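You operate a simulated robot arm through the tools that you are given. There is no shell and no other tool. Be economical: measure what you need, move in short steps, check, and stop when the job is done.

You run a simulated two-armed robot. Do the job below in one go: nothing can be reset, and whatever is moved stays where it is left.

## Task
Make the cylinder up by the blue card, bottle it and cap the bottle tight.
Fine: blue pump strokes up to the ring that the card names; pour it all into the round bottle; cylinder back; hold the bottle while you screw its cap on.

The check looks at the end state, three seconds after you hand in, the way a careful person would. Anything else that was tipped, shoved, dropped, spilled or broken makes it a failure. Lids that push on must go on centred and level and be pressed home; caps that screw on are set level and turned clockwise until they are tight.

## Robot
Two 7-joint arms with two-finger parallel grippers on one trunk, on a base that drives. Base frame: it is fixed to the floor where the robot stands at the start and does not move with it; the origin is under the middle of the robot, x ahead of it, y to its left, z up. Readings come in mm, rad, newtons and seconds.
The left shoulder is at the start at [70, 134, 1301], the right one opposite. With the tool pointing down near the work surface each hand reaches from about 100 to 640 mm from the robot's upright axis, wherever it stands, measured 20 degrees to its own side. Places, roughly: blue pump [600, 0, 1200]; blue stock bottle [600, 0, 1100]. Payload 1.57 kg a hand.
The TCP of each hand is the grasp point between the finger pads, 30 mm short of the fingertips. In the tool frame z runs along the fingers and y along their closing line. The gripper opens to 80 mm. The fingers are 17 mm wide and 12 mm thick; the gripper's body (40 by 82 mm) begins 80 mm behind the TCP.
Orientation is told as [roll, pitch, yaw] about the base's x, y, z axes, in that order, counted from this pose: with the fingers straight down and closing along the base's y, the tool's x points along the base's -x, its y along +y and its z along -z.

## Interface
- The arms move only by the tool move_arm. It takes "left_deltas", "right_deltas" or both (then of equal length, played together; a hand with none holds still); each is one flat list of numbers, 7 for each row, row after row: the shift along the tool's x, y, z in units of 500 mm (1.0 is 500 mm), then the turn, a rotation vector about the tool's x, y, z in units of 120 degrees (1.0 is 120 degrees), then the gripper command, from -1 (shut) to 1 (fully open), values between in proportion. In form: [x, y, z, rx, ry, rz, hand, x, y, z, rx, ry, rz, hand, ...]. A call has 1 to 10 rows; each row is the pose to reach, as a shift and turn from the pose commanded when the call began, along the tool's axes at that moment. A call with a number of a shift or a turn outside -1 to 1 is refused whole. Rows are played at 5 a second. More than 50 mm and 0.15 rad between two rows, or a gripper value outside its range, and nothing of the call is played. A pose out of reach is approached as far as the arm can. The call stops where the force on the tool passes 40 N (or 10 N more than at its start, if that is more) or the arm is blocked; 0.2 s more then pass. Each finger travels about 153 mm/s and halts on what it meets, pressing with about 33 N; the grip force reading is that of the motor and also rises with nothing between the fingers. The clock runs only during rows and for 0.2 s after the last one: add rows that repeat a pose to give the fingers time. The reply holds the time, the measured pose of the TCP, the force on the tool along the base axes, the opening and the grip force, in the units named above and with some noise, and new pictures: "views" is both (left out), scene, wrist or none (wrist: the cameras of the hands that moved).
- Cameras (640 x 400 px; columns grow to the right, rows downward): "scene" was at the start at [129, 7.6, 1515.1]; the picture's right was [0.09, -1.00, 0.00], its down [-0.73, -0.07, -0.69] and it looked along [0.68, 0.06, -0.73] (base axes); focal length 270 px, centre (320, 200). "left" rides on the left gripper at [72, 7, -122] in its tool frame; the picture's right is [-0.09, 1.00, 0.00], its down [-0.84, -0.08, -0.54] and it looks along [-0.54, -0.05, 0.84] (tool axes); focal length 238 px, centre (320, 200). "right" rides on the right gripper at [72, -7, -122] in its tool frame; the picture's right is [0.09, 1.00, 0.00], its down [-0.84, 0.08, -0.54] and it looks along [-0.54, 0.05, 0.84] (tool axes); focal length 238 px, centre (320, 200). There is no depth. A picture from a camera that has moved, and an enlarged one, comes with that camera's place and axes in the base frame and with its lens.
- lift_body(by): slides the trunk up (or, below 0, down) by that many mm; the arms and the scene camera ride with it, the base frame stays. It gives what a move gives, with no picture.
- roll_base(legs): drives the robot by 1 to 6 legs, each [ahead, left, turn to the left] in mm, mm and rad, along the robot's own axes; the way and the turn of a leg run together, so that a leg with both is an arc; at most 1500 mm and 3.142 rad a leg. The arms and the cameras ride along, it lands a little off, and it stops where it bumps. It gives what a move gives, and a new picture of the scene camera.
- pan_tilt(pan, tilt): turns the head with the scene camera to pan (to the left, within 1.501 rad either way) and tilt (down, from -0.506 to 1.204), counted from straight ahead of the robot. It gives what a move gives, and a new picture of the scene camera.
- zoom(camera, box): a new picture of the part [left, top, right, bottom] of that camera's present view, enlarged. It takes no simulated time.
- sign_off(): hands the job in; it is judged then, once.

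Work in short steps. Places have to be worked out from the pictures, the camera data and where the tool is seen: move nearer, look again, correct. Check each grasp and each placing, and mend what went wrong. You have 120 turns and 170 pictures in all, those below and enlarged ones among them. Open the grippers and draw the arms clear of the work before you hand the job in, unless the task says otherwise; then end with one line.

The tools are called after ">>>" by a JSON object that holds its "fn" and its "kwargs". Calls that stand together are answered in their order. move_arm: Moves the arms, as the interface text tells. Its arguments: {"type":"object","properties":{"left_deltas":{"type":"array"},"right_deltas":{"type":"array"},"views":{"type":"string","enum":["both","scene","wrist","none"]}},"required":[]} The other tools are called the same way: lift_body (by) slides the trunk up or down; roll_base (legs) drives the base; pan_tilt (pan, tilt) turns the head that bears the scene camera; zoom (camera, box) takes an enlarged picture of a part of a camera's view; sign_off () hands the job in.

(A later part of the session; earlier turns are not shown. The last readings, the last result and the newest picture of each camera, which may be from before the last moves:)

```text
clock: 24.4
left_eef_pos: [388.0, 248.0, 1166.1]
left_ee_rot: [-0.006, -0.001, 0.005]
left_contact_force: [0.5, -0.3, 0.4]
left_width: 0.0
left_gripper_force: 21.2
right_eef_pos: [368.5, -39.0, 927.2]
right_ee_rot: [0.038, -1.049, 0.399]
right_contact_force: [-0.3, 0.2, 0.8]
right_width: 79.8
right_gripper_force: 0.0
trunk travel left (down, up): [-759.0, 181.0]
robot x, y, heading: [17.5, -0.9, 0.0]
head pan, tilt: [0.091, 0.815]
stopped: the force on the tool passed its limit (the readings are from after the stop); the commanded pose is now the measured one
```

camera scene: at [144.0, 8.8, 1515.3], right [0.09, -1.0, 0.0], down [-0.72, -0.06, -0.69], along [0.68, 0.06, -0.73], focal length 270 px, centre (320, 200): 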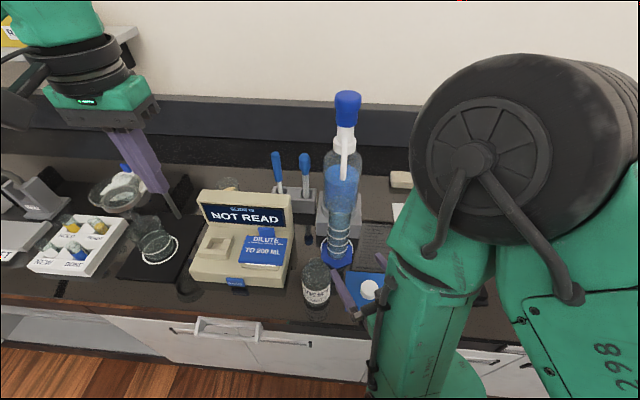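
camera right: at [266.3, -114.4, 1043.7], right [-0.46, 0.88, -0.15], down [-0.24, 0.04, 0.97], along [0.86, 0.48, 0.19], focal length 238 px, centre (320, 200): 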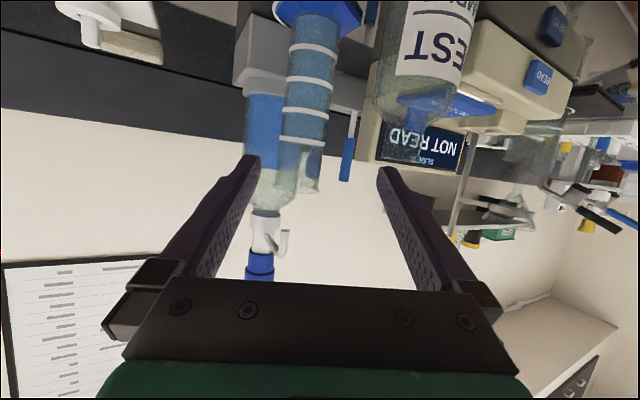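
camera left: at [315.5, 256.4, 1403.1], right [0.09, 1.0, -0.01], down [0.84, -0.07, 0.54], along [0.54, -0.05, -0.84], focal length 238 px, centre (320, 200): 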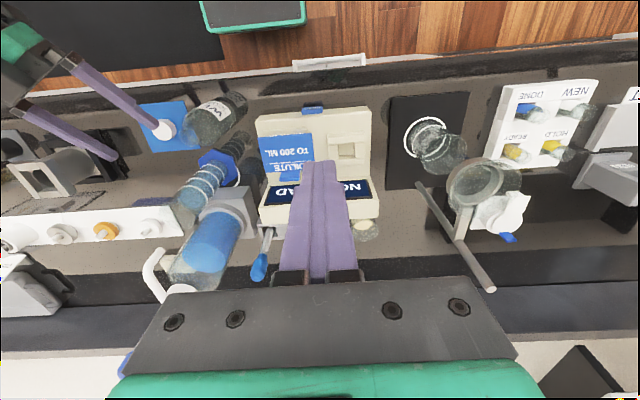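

I should not have chained those: the hand did not rise and the trunk carried it down to the bench. I look before doing anything else.

>>> {"fn": "pan_tilt", "kwargs": {"pan": 0.0, "tilt": 0.85}}

>>> {"fn": "zoom", "kwargs": {"camera": "right", "box": [0, 0, 640, 400]}}

>>> {"fn": "zoom", "kwargs": {"camera": "left", "box": [0, 0, 320, 250]}}

```text
clock: 25.1
left_eef_pos: [389.3, 247.4, 1165.9]
left_ee_rot: [-0.007, 0.001, 0.006]
left_contact_force: [0.1, -0.2, -0.5]
left_width: 0.0
left_gripper_force: 21.2
right_eef_pos: [369.8, -39.1, 925.2]
right_ee_rot: [0.038, -1.05, 0.398]
right_contact_force: [0.0, -0.4, 0.5]
right_width: 79.6
right_gripper_force: 0.1
trunk travel left (down, up): [-759.0, 181.0]
robot x, y, heading: [15.4, -1.7, -0.001]
head pan, tilt: [0.0, 0.85]
camera scene: at [143.6, 0.2, 1396.9], right [0.0, -1.0, 0.0], down [-0.75, 0.0, -0.66], along [0.66, 0.0, -0.75], focal length 270 px, centre (320, 200)
```

scene: 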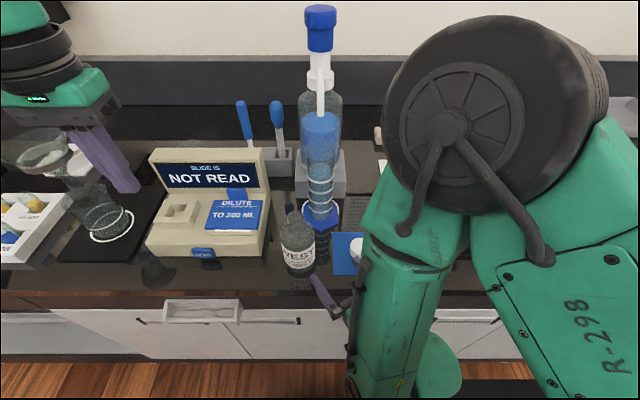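

```text
1.00 times, centred on (320, 200) of right
camera zoom: at [242.5, -104.8, 923.5], right [-0.46, 0.89, -0.06], down [-0.07, 0.03, 1.0], along [0.88, 0.46, 0.05], focal length 238 px, centre (320, 200)
```

zoom: 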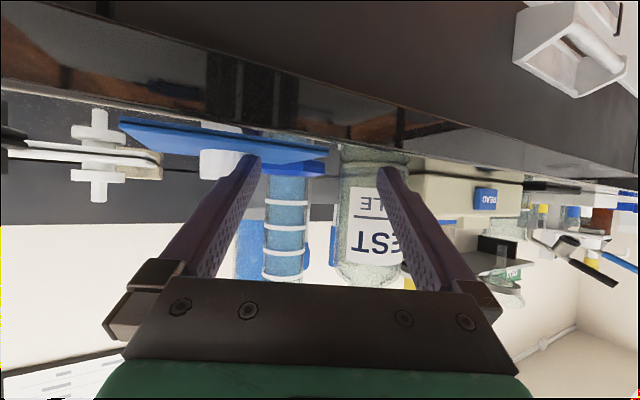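

```text
1.60 times, centred on (160, 125) of left
camera zoom: at [316.8, 254.7, 1287.5], right [0.09, 1.0, -0.01], down [0.84, -0.07, 0.54], along [0.54, -0.05, -0.84], focal length 381 px, centre (576, 320)
```

zoom: 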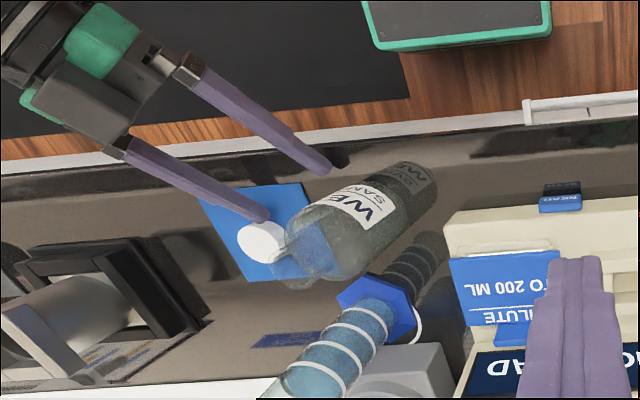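

Nothing was disturbed; the hand just met the bench edge. The hand is long (~300 mm wrist to TCP), so a level grasp needs the base further back. I raise the trunk 60 (reversing the way it came), then back off.

>>> {"fn": "lift_body", "kwargs": {"by": 60}}

>>> {"fn": "roll_base", "kwargs": {"legs": [[-230, 0, 0]]}}

```text
clock: 26.1
left_eef_pos: [390.2, 247.0, 1225.2]
left_ee_rot: [-0.008, 0.002, 0.006]
left_contact_force: [0.6, 0.0, 0.1]
left_width: 0.0
left_gripper_force: 21.1
right_eef_pos: [369.7, -38.4, 986.3]
right_ee_rot: [0.039, -1.049, 0.398]
right_contact_force: [-0.3, -0.9, 0.3]
right_width: 80.0
right_gripper_force: 0.1
trunk travel left (down, up): [-819.0, 121.0]
robot x, y, heading: [14.6, 0.6, 0.002]
head pan, tilt: [0.0, 0.85]
```

```text
clock: 27.8
left_eef_pos: [166.4, 248.0, 1224.3]
left_ee_rot: [-0.007, 0.003, 0.004]
left_contact_force: [-0.2, 0.7, 0.4]
left_width: 0.0
left_gripper_force: 21.5
right_eef_pos: [145.8, -39.1, 985.0]
right_ee_rot: [0.041, -1.047, 0.397]
right_contact_force: [0.3, -0.4, 1.3]
right_width: 79.9
right_gripper_force: 0.0
trunk travel left (down, up): [-819.0, 121.0]
robot x, y, heading: [-209.0, -1.1, -0.001]
head pan, tilt: [0.0, 0.85]
camera scene: at [-78.4, 0.9, 1456.6], right [0.0, -1.0, 0.0], down [-0.75, 0.0, -0.66], along [0.66, 0.0, -0.75], focal length 270 px, centre (320, 200)
```

scene: 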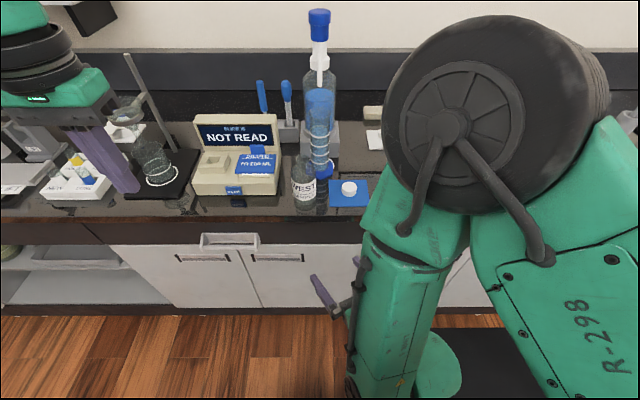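

Now there is room. I bring the right hand over the bench to a diagonal near-level pose at about [400, -150, 1080].

>>> {"fn": "move_arm", "kwargs": {"right_deltas": [-0.06, -0.05, 0.0, -0.019, -0.012, -0.01, 1, -0.12, -0.1, 0.02, -0.038, -0.024, -0.02, 1, -0.17, -0.16, 0.05, -0.056, -0.035, -0.029, 1, -0.22, -0.21, 0.08, -0.075, -0.047, -0.039, 1, -0.26, -0.26, 0.11, -0.094, -0.059, -0.048, 1, -0.29, -0.31, 0.15, -0.112, -0.07, -0.058, 1, -0.32, -0.36, 0.18, -0.131, -0.082, -0.068, 1, -0.356, -0.412, 0.222, -0.15, -0.094, -0.0775, 1]}}

```text
clock: 29.0
left_eef_pos: [164.3, 247.3, 1225.0]
left_ee_rot: [-0.006, 0.001, 0.002]
left_contact_force: [-0.5, 0.1, 0.6]
left_width: 0.0
left_gripper_force: 21.7
right_eef_pos: [166.4, -53.6, 993.7]
right_ee_rot: [0.105, -1.044, 0.309]
right_contact_force: [0.5, 0.3, -0.3]
right_width: 80.2
right_gripper_force: 0.0
right hand out of reach, approached as far as the arm can: row 1, 2, 3, 4, 5, 6
trunk travel left (down, up): [-819.0, 121.0]
robot x, y, heading: [-207.2, -0.0, -0.004]
head pan, tilt: [0.0, 0.85]
stopped in row 6 (right hand): the arm was blocked; the commanded pose is now the measured one
camera scene: at [-81.0, 0.8, 1456.8], right [0.0, -1.0, 0.0], down [-0.75, 0.0, -0.66], along [0.66, 0.0, -0.75], focal length 270 px, centre (320, 200)
camera right: at [37.1, -114.4, 990.9], right [-0.43, 0.9, -0.03], down [-0.06, 0.01, 1.0], along [0.9, 0.43, 0.05], focal length 238 px, centre (320, 200)
```

scene: 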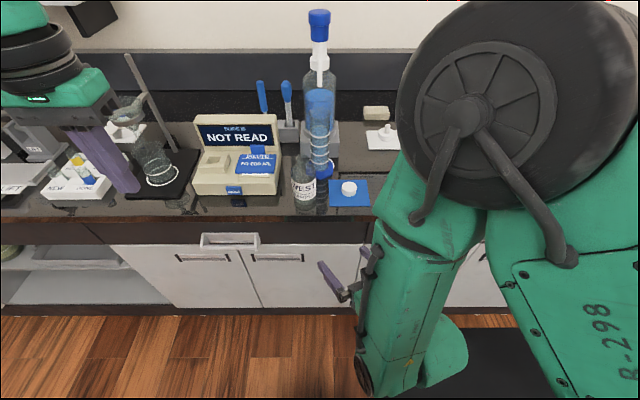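
right: 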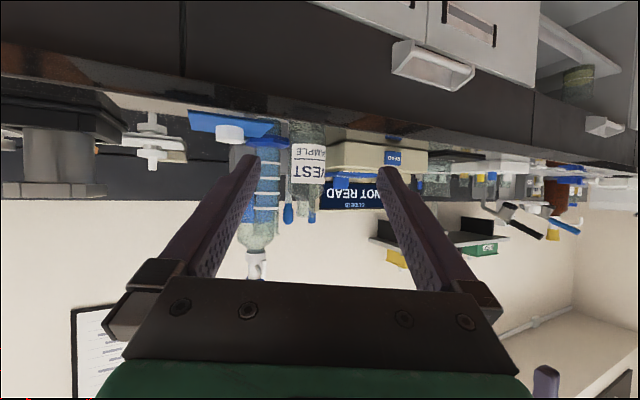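

The arm is stuck in a cramped posture at a wrist limit. I unwind it toward tool-down while moving forward and outward.

>>> {"fn": "move_arm", "kwargs": {"right_deltas": [-0.02, -0.03, 0, 0, 0.055, 0, 1, -0.05, -0.07, 0, 0, 0.11, 0, 1, -0.08, -0.11, -0.01, 0, 0.165, 0, 1, -0.11, -0.15, -0.015, 0, 0.22, 0, 1, -0.15, -0.2, -0.02, 0, 0.275, 0, 1, -0.184, -0.238, -0.026, 0, 0.33, 0, 1], "views": "scene"}}

```text
clock: 30.4
left_eef_pos: [166.1, 245.7, 1225.8]
left_ee_rot: [-0.006, 0.001, 0.003]
left_contact_force: [0.3, 0.0, 1.4]
left_width: 0.1
left_gripper_force: 21.6
right_eef_pos: [250.0, -153.8, 1075.1]
right_ee_rot: [0.05, -0.354, 0.387]
right_contact_force: [0.2, 0.3, -0.2]
right_width: 80.0
right_gripper_force: 0.1
right hand out of reach, approached as far as the arm can: row 1
trunk travel left (down, up): [-819.0, 121.0]
robot x, y, heading: [-210.9, -0.8, -0.003]
head pan, tilt: [0.0, 0.85]
camera scene: at [-79.8, -0.9, 1456.7], right [0.0, -1.0, 0.0], down [-0.75, 0.0, -0.66], along [0.66, 0.0, -0.75], focal length 270 px, centre (320, 200)
```

scene: 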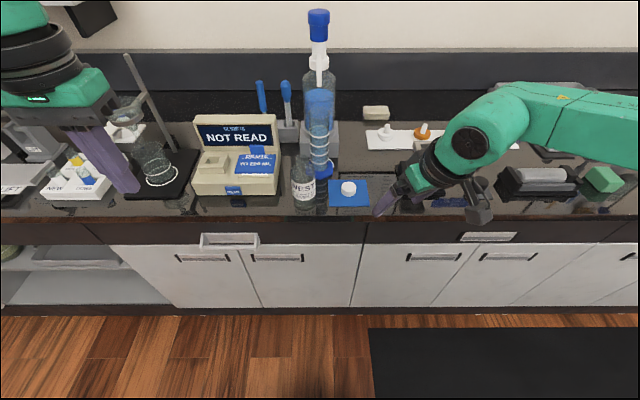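

The arm is in a healthy posture now. I move forward and pitch the hand level in one blended motion, still short of the cylinder.

>>> {"fn": "move_arm", "kwargs": {"right_deltas": [-0.06, -0.008, 0.028, -0.013, -0.046, -0.016, 1, -0.12, -0.016, 0.056, -0.026, -0.093, -0.033, 1, -0.18, -0.024, 0.084, -0.04, -0.14, -0.049, 1, -0.24, -0.032, 0.11, -0.053, -0.186, -0.065, 1, -0.29, -0.038, 0.134, -0.066, -0.233, -0.082, 1, -0.34, -0.044, 0.156, -0.079, -0.279, -0.098, 1, -0.34, -0.044, 0.156, -0.093, -0.326, -0.114, 1, -0.34, -0.044, 0.156, -0.106, -0.372, -0.131, 1, -0.34, -0.044, 0.156, -0.119, -0.419, -0.147, 1]}}

```text
clock: 32.4
left_eef_pos: [164.4, 246.2, 1225.7]
left_ee_rot: [-0.008, 0.0, 0.004]
left_contact_force: [0.3, 0.4, -0.2]
left_width: 0.0
left_gripper_force: 21.0
right_eef_pos: [423.5, -98.3, 1059.2]
right_ee_rot: [-0.01, -1.253, 0.796]
right_contact_force: [-0.6, -1.1, 0.0]
right_width: 80.1
right_gripper_force: 0.1
right hand out of reach, approached as far as the arm can: row 3, 4, 5, 6, 7
trunk travel left (down, up): [-819.0, 121.0]
robot x, y, heading: [-208.5, -0.4, -0.005]
head pan, tilt: [0.0, 0.85]
camera scene: at [-81.7, -0.5, 1457.0], right [0.0, -1.0, 0.0], down [-0.75, 0.0, -0.66], along [0.66, 0.0, -0.75], focal length 270 px, centre (320, 200)
camera right: at [330.6, -201.8, 1028.8], right [-0.72, 0.68, -0.09], down [-0.24, -0.12, 0.96], along [0.65, 0.72, 0.25], focal length 238 px, centre (320, 200)
```

scene: 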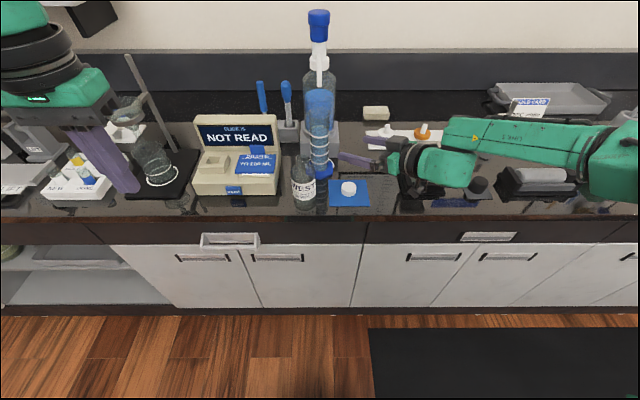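
right: 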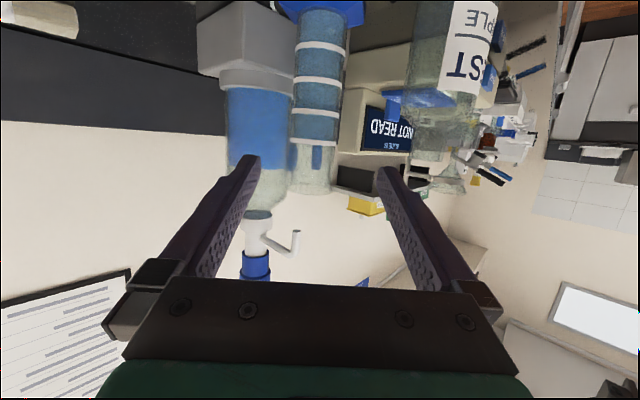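

The pose is reached and the cylinder axis fixes at about (528, -3), top ≈1090. I narrow the fingers to ~72 mm and advance most of the way.

>>> {"fn": "move_arm", "kwargs": {"right_deltas": [-0.01, -0.012, 0.04, 0, 0, 0, 0.8, -0.02, -0.012, 0.08, 0, 0, 0, 0.8, -0.03, -0.012, 0.12, 0, 0, 0, 0.8, -0.04, -0.012, 0.16, 0, 0, 0, 0.8]}}

```text
clock: 33.4
left_eef_pos: [166.1, 248.8, 1224.5]
left_ee_rot: [-0.009, 0.001, 0.003]
left_contact_force: [-0.1, 0.0, 0.7]
left_width: 0.0
left_gripper_force: 21.0
right_eef_pos: [488.9, -43.1, 1052.4]
right_ee_rot: [-0.011, -1.248, 0.794]
right_contact_force: [0.1, -0.4, 0.9]
right_width: 72.2
right_gripper_force: 0.1
trunk travel left (down, up): [-819.0, 121.0]
robot x, y, heading: [-206.0, 1.8, -0.003]
head pan, tilt: [0.0, 0.85]
camera scene: at [-79.6, 2.7, 1456.7], right [0.0, -1.0, 0.0], down [-0.75, 0.0, -0.66], along [0.66, 0.0, -0.75], focal length 270 px, centre (320, 200)
camera right: at [394.3, -146.0, 1021.9], right [-0.72, 0.68, -0.09], down [-0.23, -0.12, 0.96], along [0.65, 0.72, 0.25], focal length 238 px, centre (320, 200)
```

scene: 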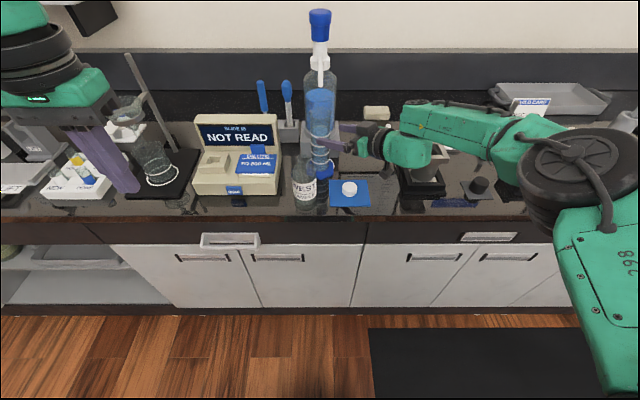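
right: 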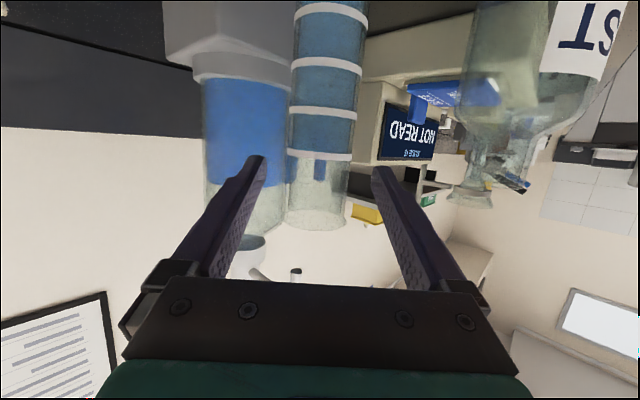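

The cylinder sits centred between the fingers. I advance the last 45 mm and close gently.

>>> {"fn": "move_arm", "kwargs": {"right_deltas": [-0.003, 0, 0.03, 0, 0, 0, 0.8, -0.006, 0, 0.06, 0, 0, 0, 0.8, -0.008, 0, 0.09, 0, 0, 0, 0.8, -0.008, 0, 0.09, 0, 0, 0, 0.5, -0.008, 0, 0.09, 0, 0, 0, 0.3, -0.008, 0, 0.09, 0, 0, 0, 0.1, -0.008, 0, 0.09, 0, 0, 0, -0.2, -0.008, 0, 0.09, 0, 0, 0, -0.2]}}

```text
clock: 35.2
left_eef_pos: [163.8, 248.2, 1225.0]
left_ee_rot: [-0.005, 0.0, 0.004]
left_contact_force: [-0.4, -0.2, -0.3]
left_width: 0.2
left_gripper_force: 21.9
right_eef_pos: [517.3, -13.2, 1041.1]
right_ee_rot: [-0.009, -1.251, 0.795]
right_contact_force: [-0.3, 1.0, 0.6]
right_width: 52.4
right_gripper_force: 33.2
trunk travel left (down, up): [-819.0, 121.0]
robot x, y, heading: [-209.2, 1.2, -0.004]
head pan, tilt: [0.0, 0.85]
camera scene: at [-81.3, 1.0, 1456.8], right [0.0, -1.0, 0.0], down [-0.75, 0.0, -0.66], along [0.66, 0.0, -0.75], focal length 270 px, centre (320, 200)
camera right: at [424.2, -114.9, 1011.4], right [-0.72, 0.68, -0.09], down [-0.23, -0.12, 0.96], along [0.65, 0.72, 0.25], focal length 238 px, centre (320, 200)
```

scene: 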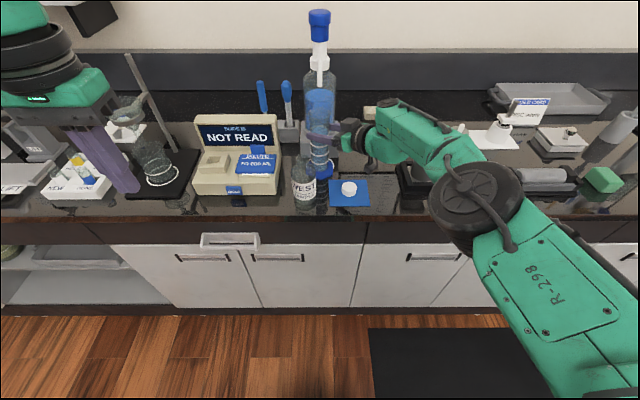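
right: 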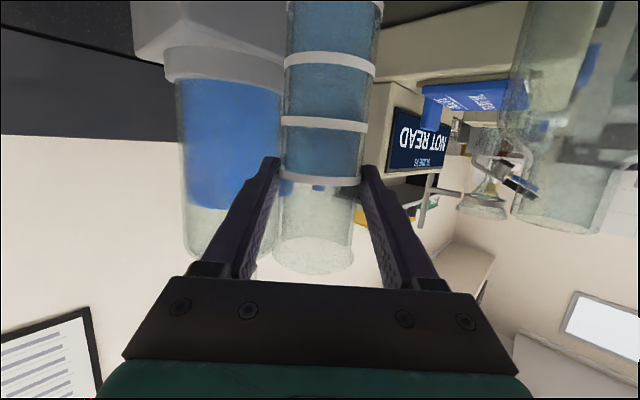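

Gripped firmly (52 mm). Before lifting I measure the bottle precisely from this viewpoint.

>>> {"fn": "zoom", "kwargs": {"camera": "scene", "box": [270, 130, 350, 230]}}

>>> {"fn": "zoom", "kwargs": {"camera": "right", "box": [400, 0, 640, 250]}}

```text
4.00 times, centred on (310, 180) of scene
camera zoom: at [-81.3, 1.0, 1456.8], right [0.0, -1.0, 0.0], down [-0.75, 0.0, -0.66], along [0.66, 0.0, -0.75], focal length 1080 px, centre (360, 280)
```

zoom: 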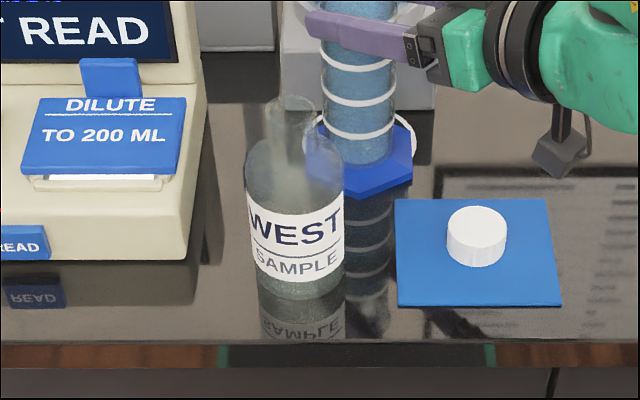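

```text
1.60 times, centred on (520, 125) of right
camera zoom: at [424.2, -114.9, 1011.4], right [-0.72, 0.68, -0.09], down [-0.23, -0.12, 0.96], along [0.65, 0.72, 0.25], focal length 381 px, centre (0, 320)
```

zoom: 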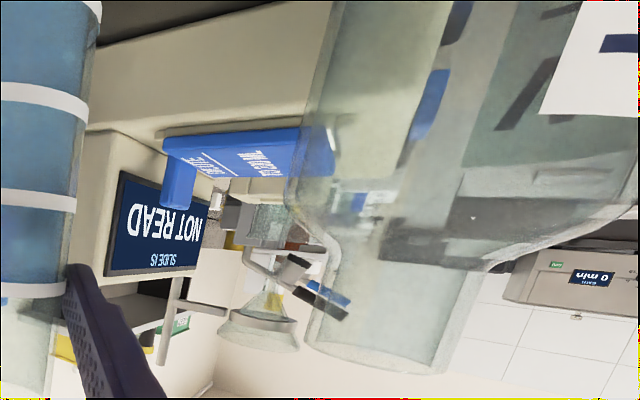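

Bottle estimate: axis (417, 41), mouth ≈1050, 28 mm wide. I lift the cylinder 30 mm, then carry it slowly out toward the staging place beside the bottle.

>>> {"fn": "move_arm", "kwargs": {"right_deltas": [-0.02, 0, -0.006, 0, 0, 0, -0.3, -0.04, 0, -0.012, 0, 0, 0, -0.3, -0.057, 0, -0.019, 0, 0, 0, -0.3, -0.059, 0.008, -0.039, 0, 0, 0, -0.3, -0.061, 0.016, -0.059, 0, 0, 0, -0.3, -0.062, 0.024, -0.079, 0, 0, 0, -0.3, -0.064, 0.032, -0.1, 0, 0, 0, -0.3, -0.066, 0.0405, -0.12, 0, 0, 0, -0.3]}}

```text
clock: 37.0
left_eef_pos: [163.7, 248.2, 1225.9]
left_ee_rot: [-0.009, 0.0, 0.004]
left_contact_force: [-0.9, 0.1, 0.9]
left_width: 0.0
left_gripper_force: 21.0
right_eef_pos: [469.5, -30.7, 1094.0]
right_ee_rot: [-0.01, -1.254, 0.794]
right_contact_force: [0.1, 0.2, -2.3]
right_width: 52.4
right_gripper_force: 32.5
trunk travel left (down, up): [-819.0, 121.0]
robot x, y, heading: [-209.0, 2.5, -0.005]
head pan, tilt: [0.0, 0.85]
camera scene: at [-81.3, 0.1, 1456.8], right [0.0, -1.0, 0.0], down [-0.75, 0.0, -0.66], along [0.66, 0.0, -0.75], focal length 270 px, centre (320, 200)
camera right: at [375.9, -133.2, 1062.5], right [-0.72, 0.68, -0.09], down [-0.24, -0.12, 0.96], along [0.65, 0.72, 0.25], focal length 238 px, centre (320, 200)
```

scene: 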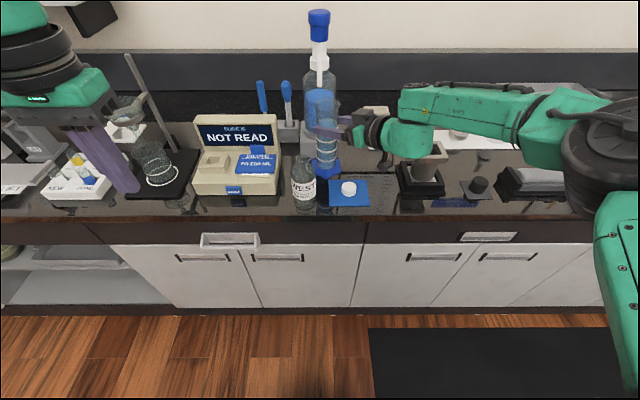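
right: 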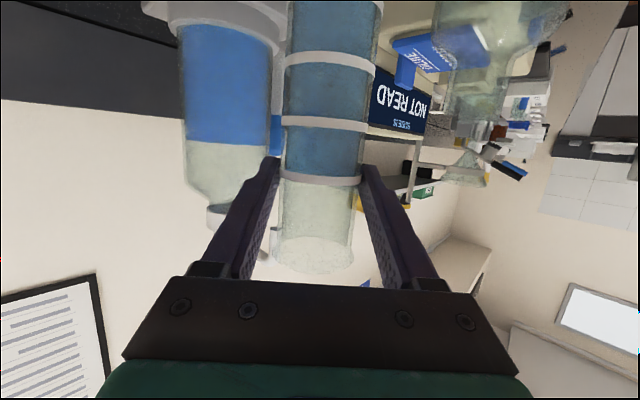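

The carry is steady. I check the bottle mouth from this new angle for a second fix.

>>> {"fn": "zoom", "kwargs": {"camera": "right", "box": [390, 0, 590, 200]}}

>>> {"fn": "zoom", "kwargs": {"camera": "scene", "box": [260, 80, 400, 220]}}

```text
2.00 times, centred on (490, 100) of right
camera zoom: at [375.9, -133.2, 1062.5], right [-0.72, 0.68, -0.09], down [-0.24, -0.12, 0.96], along [0.65, 0.72, 0.25], focal length 477 px, centre (-20, 400)
```

zoom: 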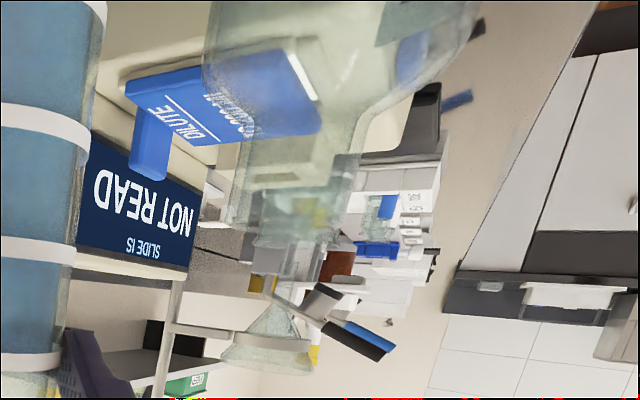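

```text
2.86 times, centred on (330, 150) of scene
camera zoom: at [-81.3, 0.1, 1456.8], right [0.0, -1.0, 0.0], down [-0.75, 0.0, -0.66], along [0.66, 0.0, -0.75], focal length 772 px, centre (291, 343)
```

zoom: 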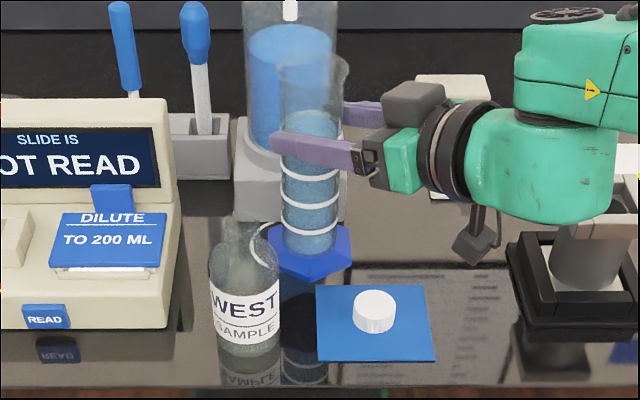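

Both views agree: mouth at about (416, 41, 1045). I now pre-tilt to 50° (still well below spilling at ~66°) while keeping the lip short of the bottle.

>>> {"fn": "move_arm", "kwargs": {"right_deltas": [0, 0.0, 0, 0.0131, 0, -0.0396, -0.3, 0.004, 0.003, 0.001, 0.0262, 0, -0.0792, -0.3, 0.008, 0.006, 0.002, 0.0393, 0, -0.1188, -0.3, 0.012, 0.009, 0.004, 0.0524, 0, -0.1584, -0.3, 0.017, 0.012, 0.005, 0.0655, 0, -0.198, -0.3, 0.022, 0.015, 0.007, 0.0786, 0, -0.2376, -0.3, 0.027, 0.018, 0.008, 0.0917, 0, -0.2772, -0.3, 0.031, 0.022, 0.01, 0.1048, 0, -0.3168, -0.3, 0.034, 0.025, 0.011, 0.118, 0, -0.356, -0.3, 0.038, 0.027, 0.012, 0.131, 0, -0.396, -0.3]}}

```text
clock: 39.2
left_eef_pos: [165.1, 247.2, 1224.0]
left_ee_rot: [-0.006, 0.002, 0.006]
left_contact_force: [-1.0, 0.7, -0.6]
left_width: 0.0
left_gripper_force: 21.3
right_eef_pos: [462.9, -24.3, 1072.9]
right_ee_rot: [-1.315, -0.651, 1.95]
right_contact_force: [1.2, -0.2, -2.2]
right_width: 52.3
right_gripper_force: 32.7
trunk travel left (down, up): [-819.0, 121.0]
robot x, y, heading: [-209.0, 0.0, -0.002]
head pan, tilt: [0.0, 0.85]
camera scene: at [-80.4, 0.4, 1456.8], right [0.0, -1.0, 0.0], down [-0.75, 0.0, -0.66], along [0.66, 0.0, -0.75], focal length 270 px, centre (320, 200)
camera right: at [383.7, -140.0, 1057.1], right [-0.42, 0.38, -0.82], down [-0.74, 0.38, 0.56], along [0.53, 0.84, 0.12], focal length 238 px, centre (320, 200)
```

scene: 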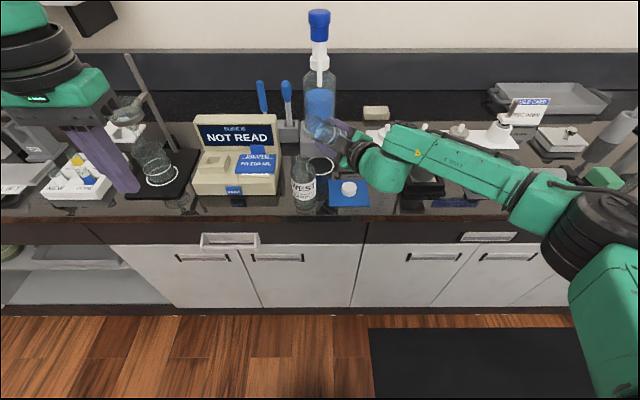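
right: 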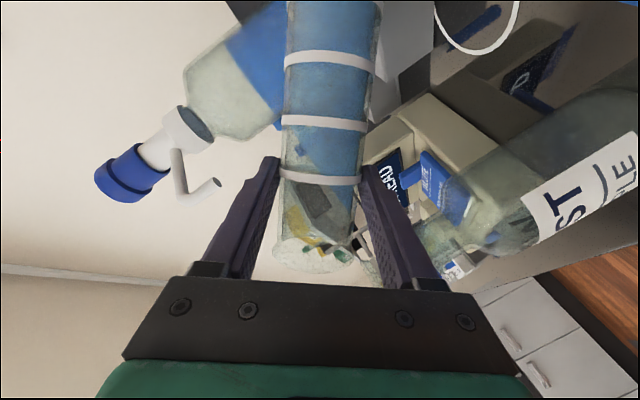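

Tilt is right: axis now 50° toward the bottle and nothing spilled. I bring the lip over the mouth at 60° and check the alignment.

>>> {"fn": "move_arm", "kwargs": {"right_deltas": [-0.007, 0.007, -0.003, 0.009, 0, -0.026, -0.3, -0.015, 0.013, -0.006, 0.017, 0, -0.053, -0.3, -0.022, 0.02, -0.009, 0.026, 0, -0.079, -0.3], "views": "wrist"}}

>>> {"fn": "zoom", "kwargs": {"camera": "scene", "box": [275, 100, 365, 220]}}

```text
clock: 40.0
left_eef_pos: [165.6, 245.3, 1225.4]
left_ee_rot: [-0.005, 0.003, 0.004]
left_contact_force: [-0.2, -0.5, -0.7]
left_width: 0.0
left_gripper_force: 21.1
right_eef_pos: [466.2, -53.5, 1083.7]
right_ee_rot: [-1.364, -0.5, 1.987]
right_contact_force: [0.1, -0.1, -1.6]
right_width: 52.4
right_gripper_force: 33.3
right hand out of reach, approached as far as the arm can: row 2, 3
trunk travel left (down, up): [-819.0, 121.0]
robot x, y, heading: [-211.2, 0.6, -0.006]
head pan, tilt: [0.0, 0.85]
camera right: at [389.2, -172.6, 1076.8], right [-0.34, 0.27, -0.9], down [-0.79, 0.44, 0.43], along [0.51, 0.86, 0.06], focal length 238 px, centre (320, 200)
```

right: 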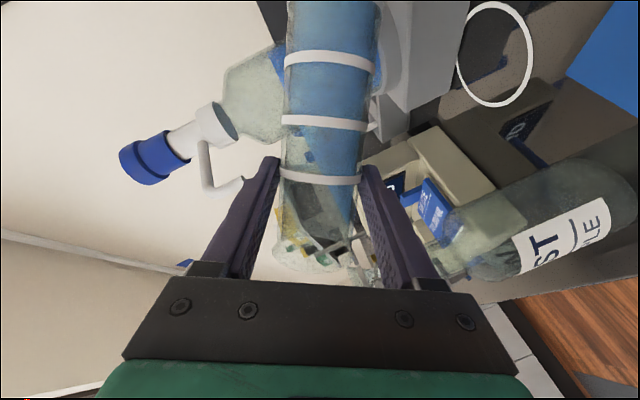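

```text
3.33 times, centred on (320, 160) of scene
camera zoom: at [-80.8, -0.8, 1456.8], right [0.0, -1.0, 0.0], down [-0.75, 0.0, -0.66], along [0.66, 0.0, -0.75], focal length 900 px, centre (320, 333)
```

zoom: 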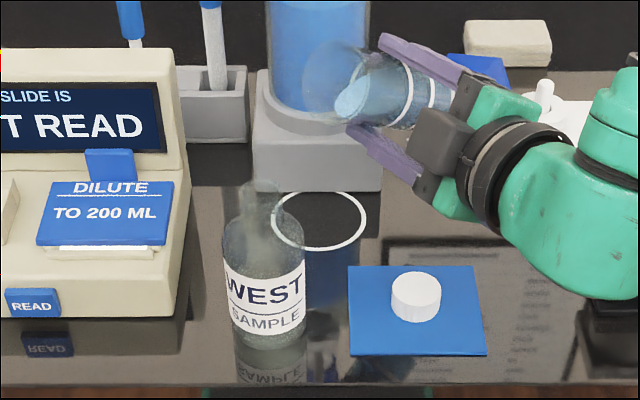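

A wrist limit stops the tilt in this direction at 60°. The opposite roll should have more travel, so I bring the cylinder upright again and will pour from the other side of the bottle.

>>> {"fn": "move_arm", "kwargs": {"right_deltas": [0, -0.003, -0.001, -0.0174, 0, 0.0527, -0.3, 0, -0.005, -0.002, -0.035, 0, 0.1054, -0.3, 0, -0.008, -0.003, -0.0523, 0, 0.158, -0.3, 0, -0.011, -0.004, -0.07, 0, 0.211, -0.3, 0, -0.013, -0.006, -0.0872, 0, 0.2636, -0.3, 0, -0.016, -0.007, -0.1047, 0, 0.3163, -0.3, 0, -0.019, -0.008, -0.122, 0, 0.369, -0.3, 0, -0.022, -0.01, -0.1396, 0, 0.4218, -0.3, 0.001, -0.024, -0.011, -0.157, 0, 0.4745, -0.3], "views": "none"}}

>>> {"fn": "roll_base", "kwargs": {"legs": [[-130, 0, 0]]}}

```text
clock: 42.0
left_eef_pos: [164.1, 246.8, 1225.7]
left_ee_rot: [-0.006, 0.001, 0.003]
left_contact_force: [0.3, -0.5, 0.5]
left_width: 0.1
left_gripper_force: 21.5
right_eef_pos: [466.9, -60.4, 1096.4]
right_ee_rot: [-0.005, -1.253, 0.788]
right_contact_force: [-0.7, -0.3, -2.2]
right_width: 52.6
right_gripper_force: 33.2
trunk travel left (down, up): [-819.0, 121.0]
robot x, y, heading: [-207.6, 0.8, -0.003]
head pan, tilt: [0.0, 0.85]
```

```text
clock: 43.3
left_eef_pos: [36.7, 247.1, 1225.5]
left_ee_rot: [-0.007, 0.004, 0.001]
left_contact_force: [0.6, -0.3, -0.7]
left_width: 0.0
left_gripper_force: 20.5
right_eef_pos: [338.1, -61.1, 1093.8]
right_ee_rot: [-0.007, -1.251, 0.788]
right_contact_force: [-0.2, -0.3, -1.9]
right_width: 52.4
right_gripper_force: 32.6
trunk travel left (down, up): [-819.0, 121.0]
robot x, y, heading: [-340.1, 2.1, -0.005]
head pan, tilt: [0.0, 0.85]
camera scene: at [-209.2, 1.0, 1456.4], right [-0.01, -1.0, 0.0], down [-0.75, 0.01, -0.66], along [0.66, 0.0, -0.75], focal length 270 px, centre (320, 200)
```

scene: 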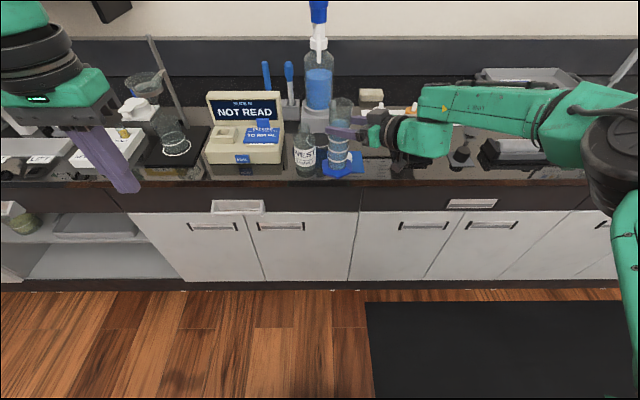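

The cylinder is upright and clear. I carry it around the front of the bottle to its back-left side.

>>> {"fn": "move_arm", "kwargs": {"right_deltas": [0, 0.056, 0.002, 0, 0, 0, -0.3, -0.001, 0.112, 0.004, 0, 0, 0, -0.3, -0.01, 0.154, 0.031, 0, 0, 0, -0.3, -0.019, 0.196, 0.058, 0, 0, 0, -0.3, -0.032, 0.228, 0.095, 0, 0, 0, -0.3, -0.044, 0.26, 0.132, 0, 0, 0, -0.3, -0.056, 0.264, 0.169, 0, 0, 0, -0.3, -0.068, 0.267, 0.206, 0, 0, 0, -0.3]}}

```text
clock: 45.1
left_eef_pos: [34.9, 248.5, 1223.7]
left_ee_rot: [-0.009, 0.001, -0.001]
left_contact_force: [-0.4, -0.1, 0.0]
left_width: 0.0
left_gripper_force: 20.9
right_eef_pos: [317.6, 112.7, 1095.6]
right_ee_rot: [-0.014, -1.25, 0.795]
right_contact_force: [0.6, 0.4, -1.3]
right_width: 52.3
right_gripper_force: 33.0
trunk travel left (down, up): [-819.0, 121.0]
robot x, y, heading: [-341.1, 1.6, -0.006]
head pan, tilt: [0.0, 0.85]
camera scene: at [-211.9, 2.7, 1456.7], right [-0.01, -1.0, 0.0], down [-0.75, 0.0, -0.66], along [0.66, -0.01, -0.75], focal length 270 px, centre (320, 200)
camera right: at [223.1, 10.4, 1063.7], right [-0.72, 0.69, -0.09], down [-0.23, -0.12, 0.96], along [0.65, 0.72, 0.25], focal length 238 px, centre (320, 200)
```

scene: 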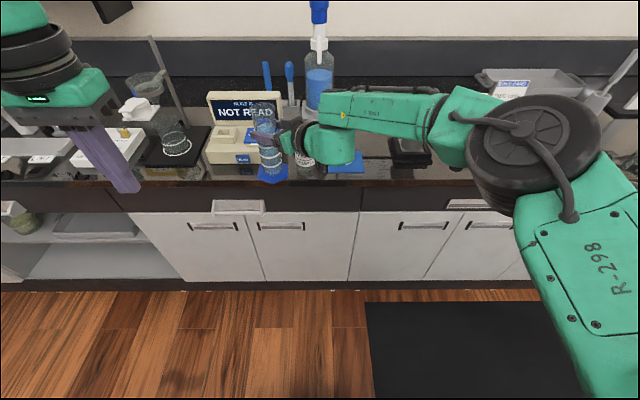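
right: 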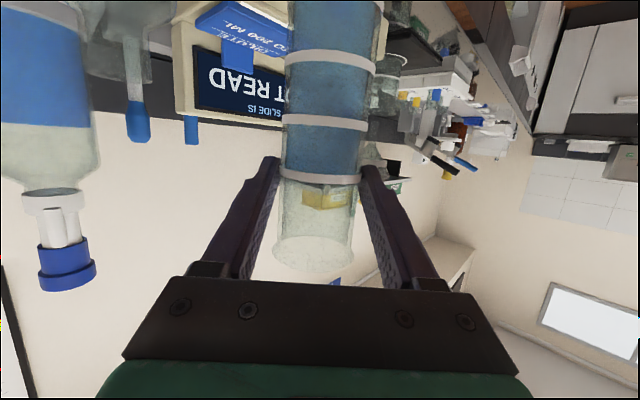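

Now the 50° pre-tilt in the other direction, staying clear of the bottle.

>>> {"fn": "move_arm", "kwargs": {"right_deltas": [0, 0, 0, -0.0131, 0, 0.0396, -0.3, 0, 0, 0, -0.0262, 0, 0.0792, -0.3, 0, 0, 0, -0.0393, 0, 0.1188, -0.3, 0, 0, 0, -0.0524, 0, 0.1584, -0.3, 0, 0, 0, -0.0655, 0, 0.198, -0.3, 0, 0, 0, -0.0786, 0, 0.2376, -0.3, 0, 0, 0, -0.0917, 0, 0.2772, -0.3, 0, 0, 0, -0.1048, 0, 0.3168, -0.3, 0, 0, 0, -0.118, 0, 0.356, -0.3, 0, 0, 0, -0.131, 0, 0.396, -0.3]}}

```text
clock: 47.3
left_eef_pos: [34.7, 246.4, 1225.1]
left_ee_rot: [-0.006, 0.002, 0.001]
left_contact_force: [0.3, 1.1, 0.2]
left_width: 0.0
left_gripper_force: 21.1
right_eef_pos: [318.6, 111.1, 1093.8]
right_ee_rot: [1.31, -0.657, -0.379]
right_contact_force: [0.4, -0.1, -2.1]
right_width: 52.7
right_gripper_force: 32.8
trunk travel left (down, up): [-819.0, 121.0]
robot x, y, heading: [-336.1, 0.9, -0.001]
head pan, tilt: [0.0, 0.85]
camera scene: at [-212.1, 1.1, 1456.8], right [-0.01, -1.0, 0.0], down [-0.75, 0.01, -0.66], along [0.66, 0.0, -0.75], focal length 270 px, centre (320, 200)
camera right: at [206.1, 26.4, 1068.8], right [-0.52, 0.48, 0.71], down [0.31, -0.67, 0.68], along [0.8, 0.57, 0.2], focal length 238 px, centre (320, 200)
```

scene: 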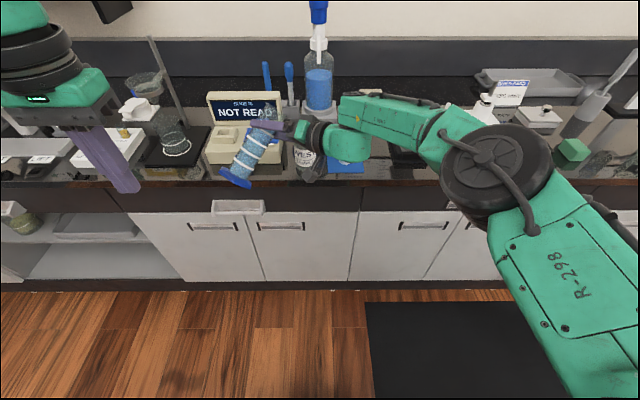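
right: 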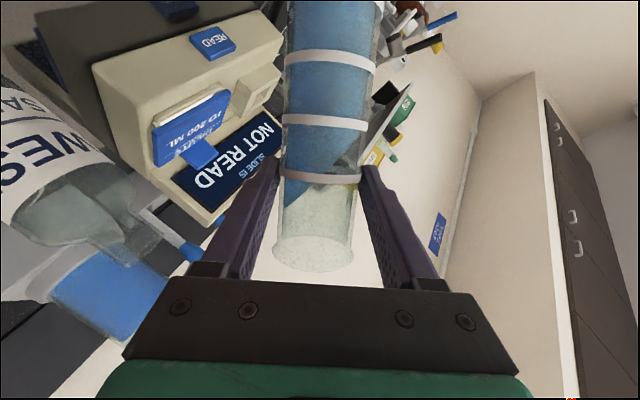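

Full tilt freedom this way so far, no spill. I bring the left hand's camera round to watch the lip and mouth from the left.

>>> {"fn": "move_arm", "kwargs": {"left_deltas": [-0.039, 0.0164, 0.015, 0.0121, -0.0274, 0.0384, -1, -0.078, 0.033, 0.03, 0.0242, -0.0548, 0.0768, -1, -0.117, 0.049, 0.045, 0.0363, -0.0822, 0.1152, -1, -0.156, 0.066, 0.06, 0.0484, -0.1096, 0.1536, -1, -0.195, 0.082, 0.075, 0.0605, -0.137, 0.192, -1, -0.234, 0.098, 0.09, 0.0726, -0.1644, 0.2304, -1, -0.273, 0.115, 0.105, 0.0847, -0.1918, 0.2688, -1, -0.312, 0.131, 0.12, 0.0968, -0.2192, 0.3072, -1, -0.351, 0.148, 0.135, 0.1089, -0.2466, 0.3456, -1, -0.39, 0.164, 0.15, 0.121, -0.274, 0.384, -1], "views": "wrist"}}

```text
clock: 49.5
left_eef_pos: [115.1, 127.7, 1148.8]
left_ee_rot: [0.057, -0.594, -0.714]
left_contact_force: [-0.3, -0.4, -0.7]
left_width: 0.1
left_gripper_force: 21.5
left hand out of reach, approached as far as the arm can: row 4, 5, 6, 7, 8, 9, 10
right_eef_pos: [320.9, 108.8, 1093.1]
right_ee_rot: [1.313, -0.656, -0.382]
right_contact_force: [0.2, 0.3, -2.0]
right_width: 52.3
right_gripper_force: 32.8
trunk travel left (down, up): [-819.0, 121.0]
robot x, y, heading: [-341.7, 0.5, -0.008]
head pan, tilt: [0.0, 0.85]
camera left: at [17.8, 211.8, 1209.0], right [0.69, 0.72, 0.1], down [0.23, -0.34, 0.91], along [0.69, -0.6, -0.39], focal length 238 px, centre (320, 200)
```

left: 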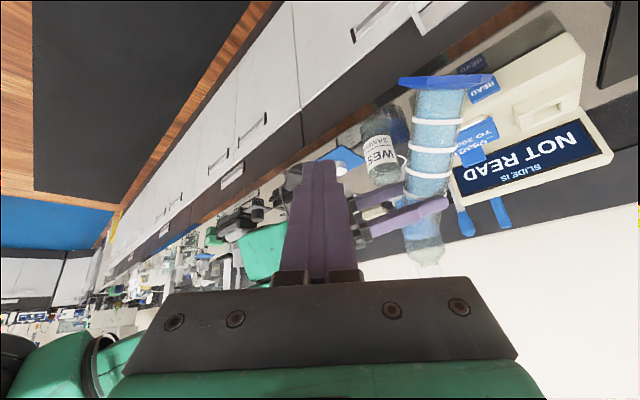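

The left view shows bottle and cylinder along the pouring direction. I enlarge both views to check alignment.

>>> {"fn": "zoom", "kwargs": {"camera": "left", "box": [340, 60, 480, 280]}}

>>> {"fn": "zoom", "kwargs": {"camera": "scene", "box": [210, 100, 350, 200]}}

```text
1.82 times, centred on (410, 170) of left
camera zoom: at [17.8, 211.8, 1209.0], right [0.69, 0.72, 0.1], down [0.23, -0.34, 0.91], along [0.69, -0.6, -0.39], focal length 433 px, centre (156, 254)
```

zoom: 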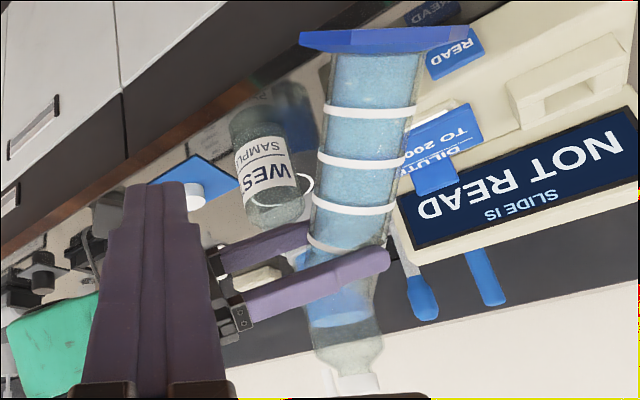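

```text
4.00 times, centred on (280, 150) of scene
camera zoom: at [-209.1, -1.9, 1456.4], right [-0.01, -1.0, 0.0], down [-0.75, 0.01, -0.66], along [0.66, 0.0, -0.75], focal length 1080 px, centre (480, 400)
```

zoom: 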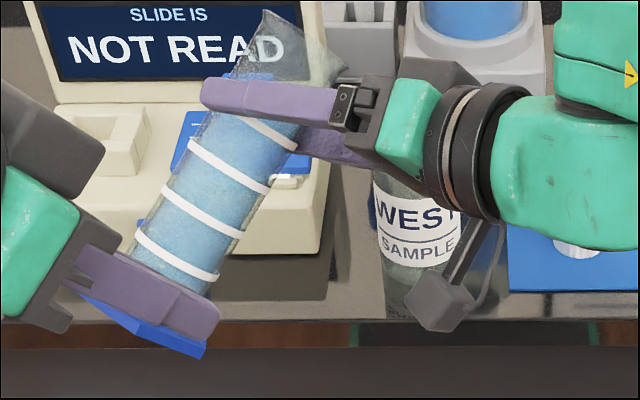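

Everything is clear. I bring the lip over the bottle mouth at 60° tilt, lip about 30 mm above it.

>>> {"fn": "move_arm", "kwargs": {"right_deltas": [-0.009, -0.017, -0.002, -0.004, 0, 0.013, -0.3, -0.019, -0.034, -0.004, -0.009, 0, 0.026, -0.3, -0.028, -0.051, -0.006, -0.013, 0, 0.039, -0.3, -0.037, -0.068, -0.007, -0.017, 0, 0.053, -0.3, -0.047, -0.086, -0.009, -0.022, 0, 0.066, -0.3, -0.056, -0.103, -0.011, -0.026, 0, 0.079, -0.3], "views": "wrist"}}

>>> {"fn": "zoom", "kwargs": {"camera": "left", "box": [340, 60, 480, 280]}}

>>> {"fn": "zoom", "kwargs": {"camera": "scene", "box": [230, 80, 370, 200]}}

```text
clock: 50.9
left_eef_pos: [112.9, 130.2, 1146.8]
left_ee_rot: [0.054, -0.594, -0.711]
left_contact_force: [0.6, 0.0, 0.3]
left_width: 0.0
left_gripper_force: 21.5
right_eef_pos: [345.3, 76.8, 1083.0]
right_ee_rot: [1.381, -0.511, -0.419]
right_contact_force: [0.0, 0.2, -0.6]
right_width: 52.5
right_gripper_force: 32.9
right hand out of reach, approached as far as the arm can: row 4, 5, 6
trunk travel left (down, up): [-819.0, 121.0]
robot x, y, heading: [-342.0, 1.8, -0.008]
head pan, tilt: [0.0, 0.85]
camera right: at [230.9, -4.6, 1061.6], right [-0.43, 0.4, 0.81], down [0.38, -0.74, 0.56], along [0.82, 0.55, 0.17], focal length 238 px, centre (320, 200)
```

right: 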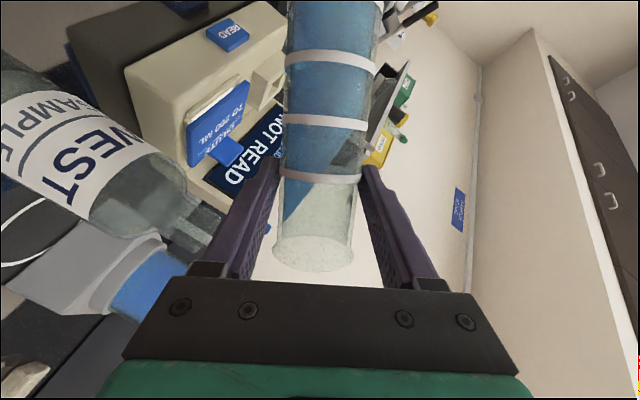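

```text
1.82 times, centred on (410, 170) of left
camera zoom: at [15.4, 214.6, 1208.3], right [0.68, 0.72, 0.1], down [0.23, -0.34, 0.91], along [0.69, -0.6, -0.4], focal length 433 px, centre (156, 254)
```

zoom: 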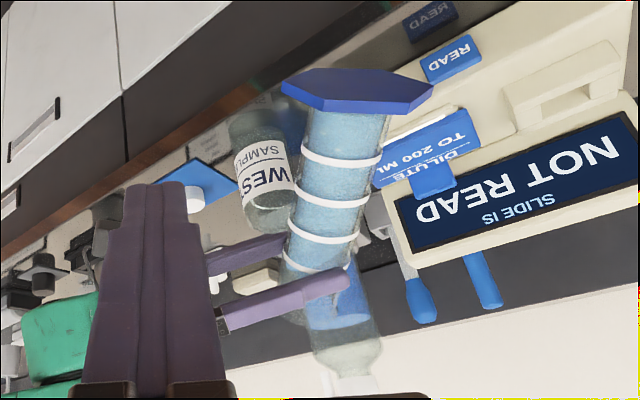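

```text
3.33 times, centred on (300, 140) of scene
camera zoom: at [-212.1, 1.2, 1456.8], right [-0.01, -1.0, 0.0], down [-0.75, 0.01, -0.66], along [0.66, 0.0, -0.75], focal length 900 px, centre (387, 400)
```

zoom: 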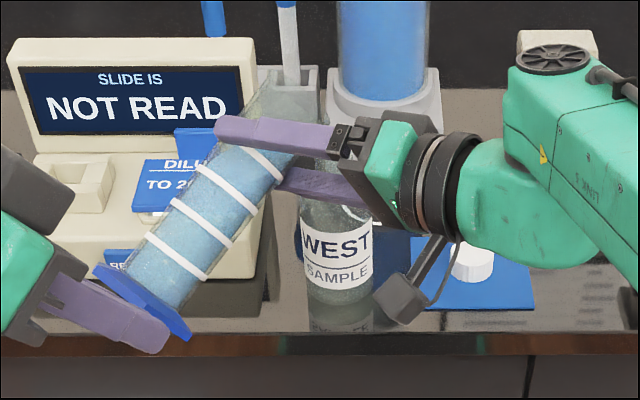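

Now it is plain reach that limits (arm stretched). I draw both hands back a bit, then drive the base forward 80 mm so the arm can work closer.

>>> {"fn": "move_arm", "kwargs": {"right_deltas": [0.03, 0.02, -0.015, 0, 0, 0, -0.3, 0.06, 0.04, -0.03, 0, 0, 0, -0.3, 0.09, 0.06, -0.045, 0, 0, 0, -0.3, 0.128, 0.079, -0.063, 0, 0, 0, -0.3], "left_deltas": [0.013, -0.02, -0.028, 0, 0, 0, -1, 0.027, -0.042, -0.056, 0, 0, 0, -1, 0.04, -0.063, -0.085, 0, 0, 0, -1, 0.054, -0.085, -0.113, 0, 0, 0, -1], "views": "scene"}}

```text
clock: 51.9
left_eef_pos: [45.5, 125.7, 1174.0]
left_ee_rot: [0.057, -0.593, -0.714]
left_contact_force: [0.1, -0.5, -0.1]
left_width: 0.0
left_gripper_force: 21.0
right_eef_pos: [262.0, 88.4, 1093.4]
right_ee_rot: [1.39, -0.498, -0.424]
right_contact_force: [-0.2, -0.6, -1.6]
right_width: 52.3
right_gripper_force: 33.2
trunk travel left (down, up): [-819.0, 121.0]
robot x, y, heading: [-341.1, 2.3, -0.007]
head pan, tilt: [0.0, 0.85]
camera scene: at [-214.2, 0.0, 1457.0], right [-0.01, -1.0, 0.0], down [-0.75, 0.01, -0.66], along [0.66, 0.0, -0.75], focal length 270 px, centre (320, 200)
```

scene: 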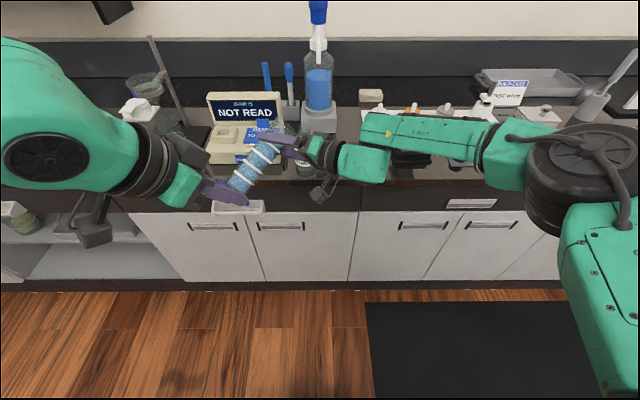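

Both hands are clear of each other. Drive forward 75 mm.

>>> {"fn": "roll_base", "kwargs": {"legs": [[75, 0, 0]]}}

>>> {"fn": "zoom", "kwargs": {"camera": "right", "box": [0, 0, 640, 400]}}

```text
clock: 52.9
left_eef_pos: [116.7, 126.6, 1173.3]
left_ee_rot: [0.058, -0.597, -0.717]
left_contact_force: [-0.5, -0.1, 0.0]
left_width: 0.2
left_gripper_force: 21.8
right_eef_pos: [334.4, 87.7, 1096.3]
right_ee_rot: [1.391, -0.5, -0.425]
right_contact_force: [-0.8, -0.4, -2.1]
right_width: 52.3
right_gripper_force: 32.9
trunk travel left (down, up): [-819.0, 121.0]
robot x, y, heading: [-263.2, -1.0, -0.012]
head pan, tilt: [0.0, 0.85]
camera scene: at [-143.0, 0.5, 1457.4], right [-0.01, -1.0, 0.0], down [-0.75, 0.01, -0.66], along [0.66, -0.01, -0.75], focal length 270 px, centre (320, 200)
```

scene: 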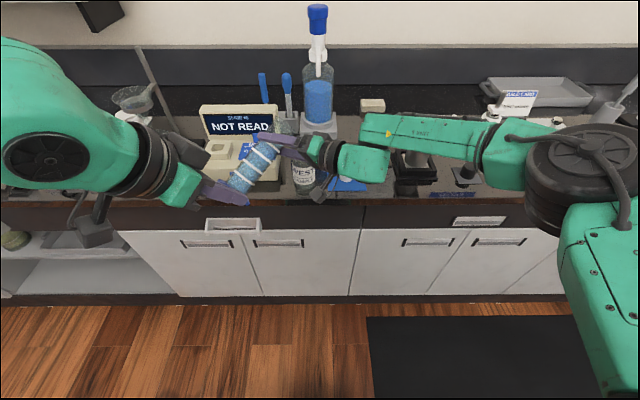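

```text
1.00 times, centred on (320, 200) of right
camera zoom: at [219.8, 6.3, 1073.2], right [-0.43, 0.39, 0.81], down [0.38, -0.74, 0.55], along [0.82, 0.55, 0.17], focal length 238 px, centre (320, 200)
```

zoom: 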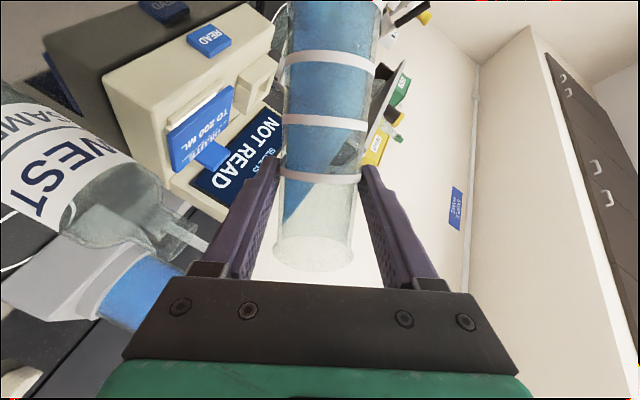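

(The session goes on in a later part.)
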